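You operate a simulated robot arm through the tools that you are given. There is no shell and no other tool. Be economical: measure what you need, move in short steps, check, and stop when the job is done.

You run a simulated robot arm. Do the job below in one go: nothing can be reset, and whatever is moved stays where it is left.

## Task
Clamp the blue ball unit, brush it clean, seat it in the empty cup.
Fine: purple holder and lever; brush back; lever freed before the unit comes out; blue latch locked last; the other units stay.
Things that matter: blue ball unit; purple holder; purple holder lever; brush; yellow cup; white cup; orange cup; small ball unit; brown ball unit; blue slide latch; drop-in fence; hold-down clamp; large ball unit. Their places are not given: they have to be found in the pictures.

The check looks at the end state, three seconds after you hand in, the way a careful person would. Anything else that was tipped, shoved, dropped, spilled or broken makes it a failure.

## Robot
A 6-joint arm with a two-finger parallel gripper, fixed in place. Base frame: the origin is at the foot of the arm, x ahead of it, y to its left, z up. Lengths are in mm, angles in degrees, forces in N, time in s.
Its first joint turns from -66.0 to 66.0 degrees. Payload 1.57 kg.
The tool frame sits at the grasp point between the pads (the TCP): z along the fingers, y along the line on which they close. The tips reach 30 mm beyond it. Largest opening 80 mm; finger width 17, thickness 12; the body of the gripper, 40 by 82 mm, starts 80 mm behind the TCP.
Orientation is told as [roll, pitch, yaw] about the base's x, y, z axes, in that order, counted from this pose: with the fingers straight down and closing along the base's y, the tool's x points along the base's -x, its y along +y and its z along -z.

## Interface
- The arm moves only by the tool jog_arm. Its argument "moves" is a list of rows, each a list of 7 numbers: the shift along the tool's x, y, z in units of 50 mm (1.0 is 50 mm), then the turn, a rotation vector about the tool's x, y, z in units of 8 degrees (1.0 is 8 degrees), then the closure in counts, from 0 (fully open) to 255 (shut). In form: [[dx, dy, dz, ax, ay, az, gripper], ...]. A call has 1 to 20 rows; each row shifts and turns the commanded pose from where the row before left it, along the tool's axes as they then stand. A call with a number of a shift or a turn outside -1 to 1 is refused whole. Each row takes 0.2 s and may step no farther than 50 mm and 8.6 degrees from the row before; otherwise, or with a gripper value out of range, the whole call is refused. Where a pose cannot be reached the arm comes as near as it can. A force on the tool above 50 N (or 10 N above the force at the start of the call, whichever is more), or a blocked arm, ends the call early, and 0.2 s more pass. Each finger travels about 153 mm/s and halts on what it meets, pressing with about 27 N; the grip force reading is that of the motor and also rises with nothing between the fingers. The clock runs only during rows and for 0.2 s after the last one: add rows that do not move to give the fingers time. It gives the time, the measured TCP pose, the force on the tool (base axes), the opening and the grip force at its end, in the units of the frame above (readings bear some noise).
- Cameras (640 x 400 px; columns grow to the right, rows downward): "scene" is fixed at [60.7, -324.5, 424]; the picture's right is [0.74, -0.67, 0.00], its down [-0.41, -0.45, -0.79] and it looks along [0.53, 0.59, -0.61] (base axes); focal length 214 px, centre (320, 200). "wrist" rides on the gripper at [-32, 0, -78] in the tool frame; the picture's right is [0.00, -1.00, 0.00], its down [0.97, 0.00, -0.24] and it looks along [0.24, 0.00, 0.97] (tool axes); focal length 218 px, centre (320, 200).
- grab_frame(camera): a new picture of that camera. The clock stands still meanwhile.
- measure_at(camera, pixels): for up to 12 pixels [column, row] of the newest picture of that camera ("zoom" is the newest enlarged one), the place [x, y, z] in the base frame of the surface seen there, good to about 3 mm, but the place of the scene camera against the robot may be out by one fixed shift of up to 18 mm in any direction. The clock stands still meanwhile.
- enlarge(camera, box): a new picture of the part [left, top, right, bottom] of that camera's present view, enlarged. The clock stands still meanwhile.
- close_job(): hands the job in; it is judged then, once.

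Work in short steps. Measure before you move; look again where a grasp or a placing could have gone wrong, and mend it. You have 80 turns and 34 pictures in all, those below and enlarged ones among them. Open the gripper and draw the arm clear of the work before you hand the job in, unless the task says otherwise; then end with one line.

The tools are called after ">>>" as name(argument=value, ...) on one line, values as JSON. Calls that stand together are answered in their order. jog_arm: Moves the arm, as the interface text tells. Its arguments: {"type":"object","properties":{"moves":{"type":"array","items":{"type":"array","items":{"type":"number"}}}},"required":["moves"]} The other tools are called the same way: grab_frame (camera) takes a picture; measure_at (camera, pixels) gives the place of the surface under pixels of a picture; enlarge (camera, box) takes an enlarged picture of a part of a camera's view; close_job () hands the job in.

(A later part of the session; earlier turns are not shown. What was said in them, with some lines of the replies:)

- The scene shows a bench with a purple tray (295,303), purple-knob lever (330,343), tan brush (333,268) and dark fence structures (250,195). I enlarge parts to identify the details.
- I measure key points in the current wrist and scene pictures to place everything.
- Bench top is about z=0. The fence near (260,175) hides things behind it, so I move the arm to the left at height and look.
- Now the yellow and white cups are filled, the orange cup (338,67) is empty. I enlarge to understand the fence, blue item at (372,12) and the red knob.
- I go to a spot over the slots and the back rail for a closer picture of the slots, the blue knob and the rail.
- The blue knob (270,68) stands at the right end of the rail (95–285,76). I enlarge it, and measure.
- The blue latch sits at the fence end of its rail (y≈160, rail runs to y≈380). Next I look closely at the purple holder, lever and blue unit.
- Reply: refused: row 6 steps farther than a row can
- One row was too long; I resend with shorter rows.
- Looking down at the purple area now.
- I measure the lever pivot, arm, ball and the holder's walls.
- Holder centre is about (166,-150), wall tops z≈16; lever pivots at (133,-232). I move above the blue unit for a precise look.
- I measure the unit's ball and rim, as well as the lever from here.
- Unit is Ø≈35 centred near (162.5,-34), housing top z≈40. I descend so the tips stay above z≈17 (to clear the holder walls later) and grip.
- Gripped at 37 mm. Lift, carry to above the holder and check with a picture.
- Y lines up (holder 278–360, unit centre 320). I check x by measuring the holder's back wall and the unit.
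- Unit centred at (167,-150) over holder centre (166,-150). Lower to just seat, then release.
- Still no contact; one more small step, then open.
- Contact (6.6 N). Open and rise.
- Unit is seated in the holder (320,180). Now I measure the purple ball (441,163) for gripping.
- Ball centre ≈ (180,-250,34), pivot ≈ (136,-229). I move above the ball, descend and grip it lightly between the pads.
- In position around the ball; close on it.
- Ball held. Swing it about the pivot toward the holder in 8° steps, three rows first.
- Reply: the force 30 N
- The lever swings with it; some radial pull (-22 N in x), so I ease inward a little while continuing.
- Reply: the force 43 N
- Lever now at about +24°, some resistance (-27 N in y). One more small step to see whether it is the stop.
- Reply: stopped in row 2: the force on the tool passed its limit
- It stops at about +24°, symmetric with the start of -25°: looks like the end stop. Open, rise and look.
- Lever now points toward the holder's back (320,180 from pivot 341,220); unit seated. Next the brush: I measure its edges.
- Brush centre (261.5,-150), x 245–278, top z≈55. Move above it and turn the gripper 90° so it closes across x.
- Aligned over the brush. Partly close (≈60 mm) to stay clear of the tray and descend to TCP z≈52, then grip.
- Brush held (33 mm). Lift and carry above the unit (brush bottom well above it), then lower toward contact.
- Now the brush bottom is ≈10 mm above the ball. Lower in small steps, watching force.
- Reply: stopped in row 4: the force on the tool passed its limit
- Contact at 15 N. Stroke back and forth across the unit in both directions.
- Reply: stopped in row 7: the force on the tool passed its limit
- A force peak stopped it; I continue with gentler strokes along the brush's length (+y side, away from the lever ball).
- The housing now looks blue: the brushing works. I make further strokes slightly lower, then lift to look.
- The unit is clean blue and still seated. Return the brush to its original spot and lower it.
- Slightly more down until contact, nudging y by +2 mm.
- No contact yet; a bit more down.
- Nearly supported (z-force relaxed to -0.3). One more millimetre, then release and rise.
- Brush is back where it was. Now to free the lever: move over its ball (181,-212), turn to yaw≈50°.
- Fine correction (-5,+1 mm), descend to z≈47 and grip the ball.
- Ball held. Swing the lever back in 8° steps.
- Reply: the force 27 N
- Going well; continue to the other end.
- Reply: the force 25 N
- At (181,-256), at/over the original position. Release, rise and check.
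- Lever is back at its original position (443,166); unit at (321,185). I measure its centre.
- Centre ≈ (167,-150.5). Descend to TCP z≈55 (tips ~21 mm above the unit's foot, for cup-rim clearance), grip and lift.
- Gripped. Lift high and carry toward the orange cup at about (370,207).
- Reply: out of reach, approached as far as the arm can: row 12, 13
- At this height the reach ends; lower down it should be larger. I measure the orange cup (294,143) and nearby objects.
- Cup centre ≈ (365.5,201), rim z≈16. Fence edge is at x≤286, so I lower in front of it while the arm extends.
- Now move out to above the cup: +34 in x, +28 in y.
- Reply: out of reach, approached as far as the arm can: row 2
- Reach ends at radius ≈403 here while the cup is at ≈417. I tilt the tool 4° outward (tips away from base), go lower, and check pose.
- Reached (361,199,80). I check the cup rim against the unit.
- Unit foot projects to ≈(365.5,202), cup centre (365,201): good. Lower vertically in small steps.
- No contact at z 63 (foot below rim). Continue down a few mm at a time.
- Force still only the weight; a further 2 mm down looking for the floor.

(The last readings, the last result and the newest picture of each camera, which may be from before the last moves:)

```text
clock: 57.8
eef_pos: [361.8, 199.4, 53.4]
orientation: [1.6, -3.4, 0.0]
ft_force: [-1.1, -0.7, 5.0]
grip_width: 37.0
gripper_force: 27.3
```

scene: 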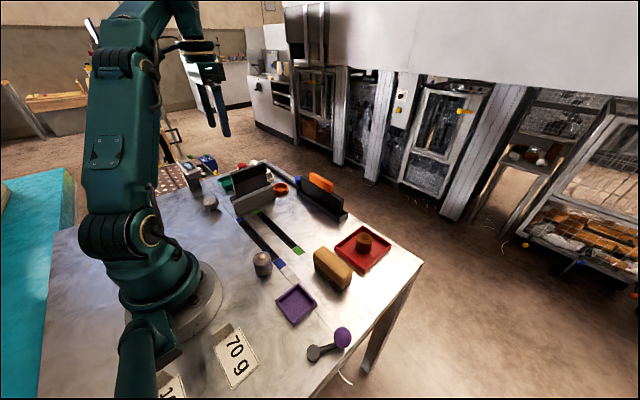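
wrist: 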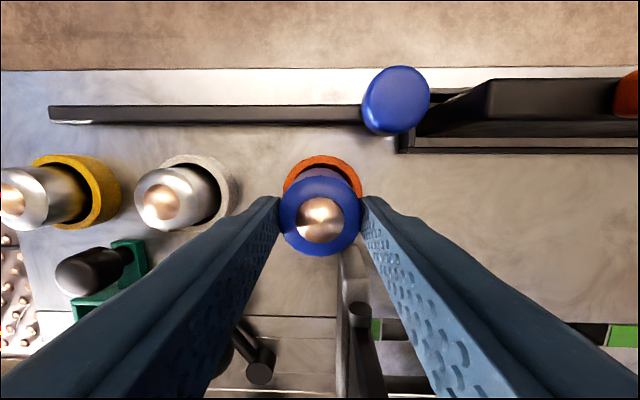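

Floor contact (5 N). Open partially (≈55 mm, staying clear of the white cup) and rise.

>>> jog_arm(moves=[[0, 0, 0, 0, 0, 0, 110], [0, 0, 0, 0, 0, 0, 80], [0, 0, 0, 0, 0, 0, 80], [0, 0, -0.4, 0, 0, 0, 80], [0, 0, -0.6, 0, 0, 0, 80], [0.2, 0, -0.4, 0.24, 0.44, 0, 80]])

>>> grab_frame(camera="wrist")

```text
clock: 59.1
eef_pos: [347.1, 194.7, 122.6]
orientation: [-0.4, 0.2, 0.1]
ft_force: [0.2, -0.2, 0.6]
grip_width: 54.8
gripper_force: 0.1
```

```text
7 pictures are left
```

wrist: 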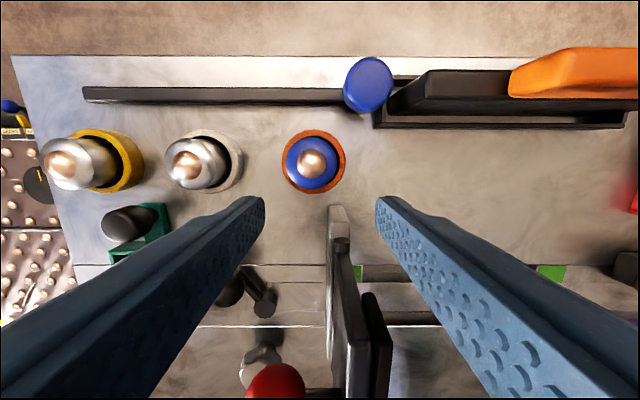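

The blue unit sits in the orange cup. Now the latch: I enlarge the knob region and the rail.

>>> enlarge(camera="wrist", box=[240, 40, 440, 165])

>>> enlarge(camera="scene", box=[225, 145, 353, 225])

```text
3.20 times, centred on (340, 102) of wrist
```

zoom: 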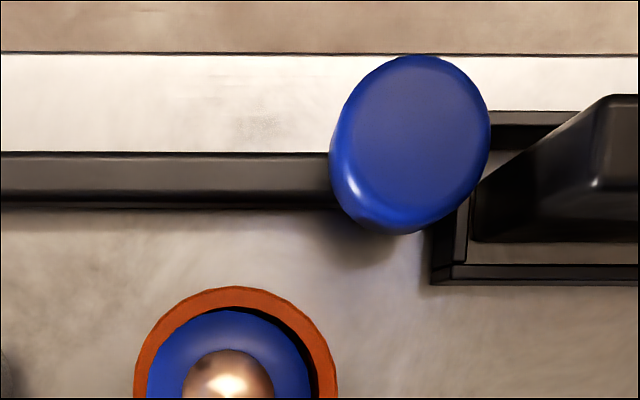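

```text
5.00 times, centred on (289, 185) of scene
```

zoom: 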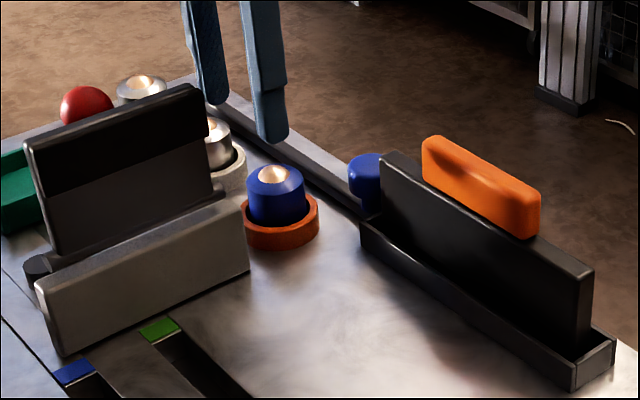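

The knob abuts the right end of its rail, so "locked" must be a slide to the left. I measure the knob edges, the fence's near corner and the gap.

>>> measure_at(camera="wrist", pixels=[[345, 92], [391, 85], [368, 60], [368, 80], [360, 108], [390, 112], [400, 102], [428, 75], [425, 100], [374, 122], [190, 160], [60, 160]])

>>> measure_at(camera="zoom", pixels=[[350, 165], [375, 160], [360, 190], [383, 160], [390, 155], [375, 205], [325, 175], [300, 165], [275, 140], [385, 230], [365, 225], [345, 190]])

```text
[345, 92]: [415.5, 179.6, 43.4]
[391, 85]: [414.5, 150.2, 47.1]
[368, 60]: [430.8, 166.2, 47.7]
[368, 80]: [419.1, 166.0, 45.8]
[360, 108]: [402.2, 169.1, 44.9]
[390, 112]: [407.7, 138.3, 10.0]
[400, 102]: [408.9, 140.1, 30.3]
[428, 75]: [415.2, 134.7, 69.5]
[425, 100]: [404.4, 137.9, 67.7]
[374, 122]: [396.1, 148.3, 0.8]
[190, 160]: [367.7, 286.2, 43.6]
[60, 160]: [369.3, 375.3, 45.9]
```

```text
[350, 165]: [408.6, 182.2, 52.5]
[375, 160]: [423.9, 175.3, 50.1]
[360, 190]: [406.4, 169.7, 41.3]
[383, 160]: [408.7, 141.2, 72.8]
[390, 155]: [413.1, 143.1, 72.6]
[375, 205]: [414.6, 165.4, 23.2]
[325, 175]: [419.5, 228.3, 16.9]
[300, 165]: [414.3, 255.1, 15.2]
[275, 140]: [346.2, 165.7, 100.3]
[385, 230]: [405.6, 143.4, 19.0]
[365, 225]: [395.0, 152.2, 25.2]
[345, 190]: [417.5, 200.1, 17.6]
```

Knob: centre (417.5,165.5), Ø≈31, top z≈48; only ~10 mm between it and the fence, so I must grip it front/back. First rotate to yaw -60° and tilt 16° outward here, at height.

>>> jog_arm(moves=[[0, 0, -0.2, 0, 0, 1, 110], [0, 0, 0, 0, 0, 1, 110], [0, 0, 0, 0, 0, 1, 110], [0, 0, 0, 0, 0, 1, 110], [0, 0, 0, 0, 0, 1, 110], [0, 0, 0, 0, 0, 1, 110], [0, 0, 0, 0, 0, 1, 110], [0, 0, 0, 0, 0, 0.5, 110], [0, 0, 0, -0.99, -0.15, 0, 110], [0, 0, 0, -0.99, -0.15, 0, 110], [0, 0, 0, 0, 0, 0, 110]])

```text
clock: 61.5
eef_pos: [349.4, 195.9, 132.0]
orientation: [15.7, -2.5, -60.3]
ft_force: [1.4, 1.4, 1.9]
grip_width: 43.7
gripper_force: 0.1
out of reach, approached as far as the arm can: row 9
```

Tilt achieved (16° toward the knob). Move to the waypoint above the knob (≈(401,159,91)).

>>> jog_arm(moves=[[-0.371, 0.09, 0.329, 0, 0, 0, 110], [-0.371, 0.09, 0.329, 0, 0, 0, 110], [-0.371, 0.09, 0.329, 0, 0, 0, 110], [0, 0, 0, 0, 0, 0, 110]])

>>> grab_frame(camera="wrist")

```text
clock: 62.5
eef_pos: [401.7, 159.4, 92.1]
orientation: [15.5, -2.5, -60.2]
ft_force: [-1.1, -0.2, -0.2]
grip_width: 45.3
gripper_force: 0.1
```

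```text
4 pictures are left
```

wrist: 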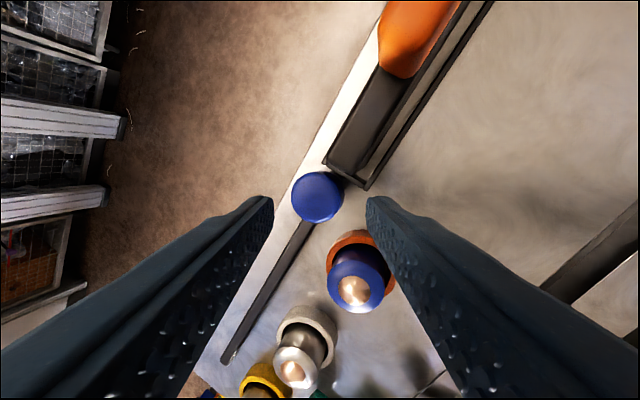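

Knob (317,197) sits centred between the pads. Descend along the tool axis with a 3 mm shift, then close on it.

>>> jog_arm(moves=[[-0.06, 0, 0.3, 0, 0, 0, 110], [0, 0, 0.25, 0, 0, 0, 110], [0, 0, 0.15, 0, 0, 0, 110], [0, 0, 0, 0, 0, 0, 110], [0, 0, 0, 0, 0, 0, 255], [0, 0, 0, 0, 0, 0, 255], [0, 0, 0, 0, 0, 0, 255]])

```text
clock: 64.2
eef_pos: [412.1, 160.5, 57.1]
orientation: [15.9, -2.5, -60.1]
ft_force: [21.6, 7.6, -2.7]
grip_width: 35.3
gripper_force: 42.2
```

Knob gripped (35 mm across). Pull it in +y in 6 mm rows, three first.

>>> jog_arm(moves=[[0.104, 0.058, 0.012, 0, 0, 0, 255], [0.104, 0.058, 0.012, 0, 0, 0, 255], [0.104, 0.058, 0.012, 0, 0, 0, 255], [0, 0, 0, 0, 0, 0, 255]])

```text
clock: 65.2
eef_pos: [411.9, 178.5, 58.0]
orientation: [15.9, -2.6, -60.1]
ft_force: [11.6, -0.9, 26.1]
grip_width: 35.1
gripper_force: 42.2
```

It slid 18 mm easily. Now there is room behind the knob: release, rise along the axis, turn the gripper 60° back about its axis so it closes along the rail, and look.

>>> jog_arm(moves=[[0, 0, 0, 0, 0, 0, 110], [0, 0, 0, 0, 0, 0, 110], [0, 0, -0.3, 0, 0, 0, 110], [0, 0, -0.4, 0, 0, 0, 110], [0, 0, 0, 0, 0, -1, 110], [0, 0, 0, 0, 0, -1, 110], [0, 0, 0, 0, 0, -1, 110], [0, 0, 0, 0, 0, -1, 110], [0, 0, 0, 0, 0, -1, 110], [0, 0, 0, 0, 0, -1, 110], [0, 0, 0, 0, 0, -1, 110], [0, 0, 0, 0, 0, -0.5, 110], [0, 0, 0, 0, 0, 0, 110]])

>>> grab_frame(camera="wrist")

```text
clock: 68.0
eef_pos: [401.1, 175.8, 89.5]
orientation: [5.4, -14.7, -0.4]
ft_force: [-0.2, 0.2, -0.4]
grip_width: 45.8
gripper_force: 0.0
```

```text
3 pictures are left
```

wrist: 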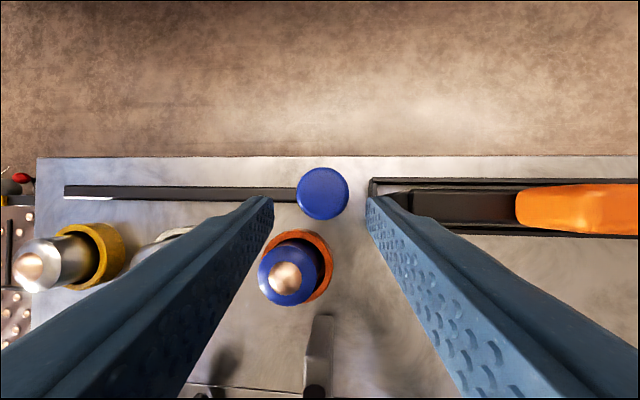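

Knob now at (322,194). Measure it and the fence end to check finger clearance.

>>> measure_at(camera="wrist", pixels=[[322, 194], [299, 194], [347, 194], [322, 170], [322, 216], [373, 190], [412, 205], [68, 190], [310, 262], [286, 278], [172, 236]])

```text
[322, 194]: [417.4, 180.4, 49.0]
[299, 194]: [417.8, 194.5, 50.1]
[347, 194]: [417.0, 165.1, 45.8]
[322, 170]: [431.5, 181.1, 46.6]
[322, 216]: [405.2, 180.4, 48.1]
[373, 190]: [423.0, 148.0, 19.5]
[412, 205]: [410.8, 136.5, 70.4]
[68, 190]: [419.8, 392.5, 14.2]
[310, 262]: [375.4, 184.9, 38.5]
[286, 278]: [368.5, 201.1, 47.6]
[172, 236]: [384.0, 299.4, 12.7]
```

Knob centre (418,180), channel end y≈148 (z 20), panel y≈137. Descend with 40 mm opening (tips ≥ z 24), then close along the rail.

>>> jog_arm(moves=[[-0.01, -0.044, 0.1, 0, 0, 0, 127], [0, 0, 0.25, 0, 0, 0, 127], [0, 0, 0.2, 0, 0, 0, 127], [0, 0, 0.12, 0, 0, 0, 127], [0, 0, 0, 0, 0, 0, 127], [0, 0, 0, 0, 0, 0, 255], [0, 0, 0, 0, 0, 0, 255]])

```text
clock: 69.5
eef_pos: [409.7, 173.3, 57.2]
orientation: [5.6, -14.7, -0.5]
ft_force: [0.4, -0.8, 1.3]
grip_width: 32.8
gripper_force: 40.5
```

Gripped along the rail (33 mm). Slide +y by 24 mm.

>>> jog_arm(moves=[[0.002, 0.16, 0.016, 0, 0, 0, 255], [0.002, 0.16, 0.016, 0, 0, 0, 255], [0.002, 0.16, 0.016, 0, 0, 0, 255], [0, 0, 0, 0, 0, 0, 255]])

```text
clock: 70.5
eef_pos: [410.5, 194.1, 57.6]
orientation: [4.7, -14.4, -0.5]
ft_force: [-4.2, -46.2, 7.2]
grip_width: 32.6
gripper_force: 40.4
```

A firm -46 N stop after about 36 mm total travel: the latch's end. Release, rise along the axis, and look.

>>> jog_arm(moves=[[0, 0, 0, 0, 0, 0, 140], [0, 0, 0, 0, 0, 0, 127], [0, 0, -0.3, 0, 0, 0, 127], [0, 0, -0.5, 0, 0, 0, 127], [0, 0, 0, 0, 0, 0, 127]])

>>> grab_frame(camera="wrist")

```text
clock: 71.8
eef_pos: [401.2, 196.8, 97.4]
orientation: [5.7, -14.6, -0.5]
ft_force: [0.3, -0.5, 0.3]
grip_width: 39.9
gripper_force: 0.1
```

```text
2 pictures are left
```

wrist: 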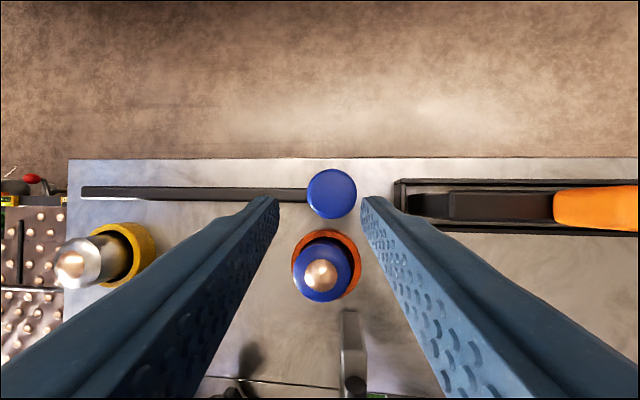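

The rail appears to end at the knob again, so bar and knob may move together. Measure the knob and the bar's left end.

>>> measure_at(camera="wrist", pixels=[[331, 194], [308, 194], [354, 194], [84, 193], [82, 189], [200, 193], [397, 185], [322, 274], [326, 236]])

```text
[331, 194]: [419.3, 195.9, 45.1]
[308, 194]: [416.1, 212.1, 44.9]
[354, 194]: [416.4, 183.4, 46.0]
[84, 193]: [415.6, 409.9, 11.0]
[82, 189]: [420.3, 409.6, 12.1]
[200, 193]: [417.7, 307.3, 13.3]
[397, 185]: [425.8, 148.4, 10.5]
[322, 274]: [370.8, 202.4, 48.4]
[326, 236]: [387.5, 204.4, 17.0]
```

The knob and its bolt moved ~31 mm to a hard stop: locked. Unit still seated. Retreat up and inward, removing the tilt, and open.

>>> jog_arm(moves=[[0, 0, -0.9, 0, 0, 0, 127], [0.3, 0, -0.6, 0.365, 0.931, 0, 127], [0.3, 0, -0.4, 0.365, 0.931, 0, 127], [0.5, 0, -0.3, 0, 0, 0, 60], [0.5, -0.5, 0, 0, 0, 0, 0], [0.5, -0.6, 0, 0, 0, 0, 0], [0.3, -0.7, 0, 0, 0, 0, 0]])

>>> grab_frame(camera="scene")

```text
clock: 73.3
eef_pos: [243.4, 87.2, 192.7]
orientation: [-0.3, 0.0, 0.0]
ft_force: [0.6, 0.0, 0.2]
grip_width: 79.9
gripper_force: 0.1
out of reach, approached as far as the arm can: row 3
```

```text
1 pictures are left
```

scene: 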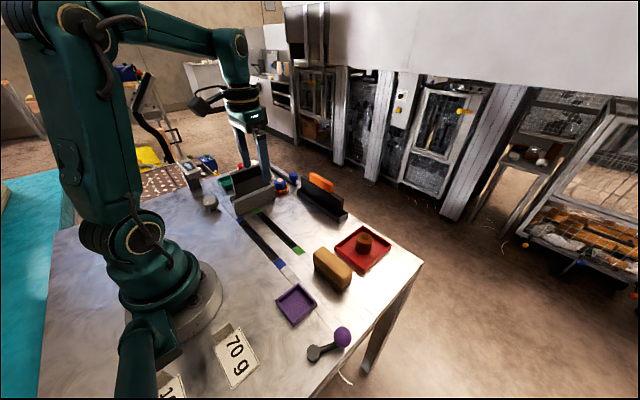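

Everything is in order: lever freed, brush at its place, unit in the orange cup, latch slid to its stop, arm clear and gripper open. Handing in.

>>> close_job()

```text
The job is handed in.
```

The blue ball unit was clamped in the purple holder, brushed clean, released and seated in the orange cup. The brush is back in its place. The blue latch was slid last, about 31 mm left to its hard stop; I took that as locked, since it has no marking to confirm it.
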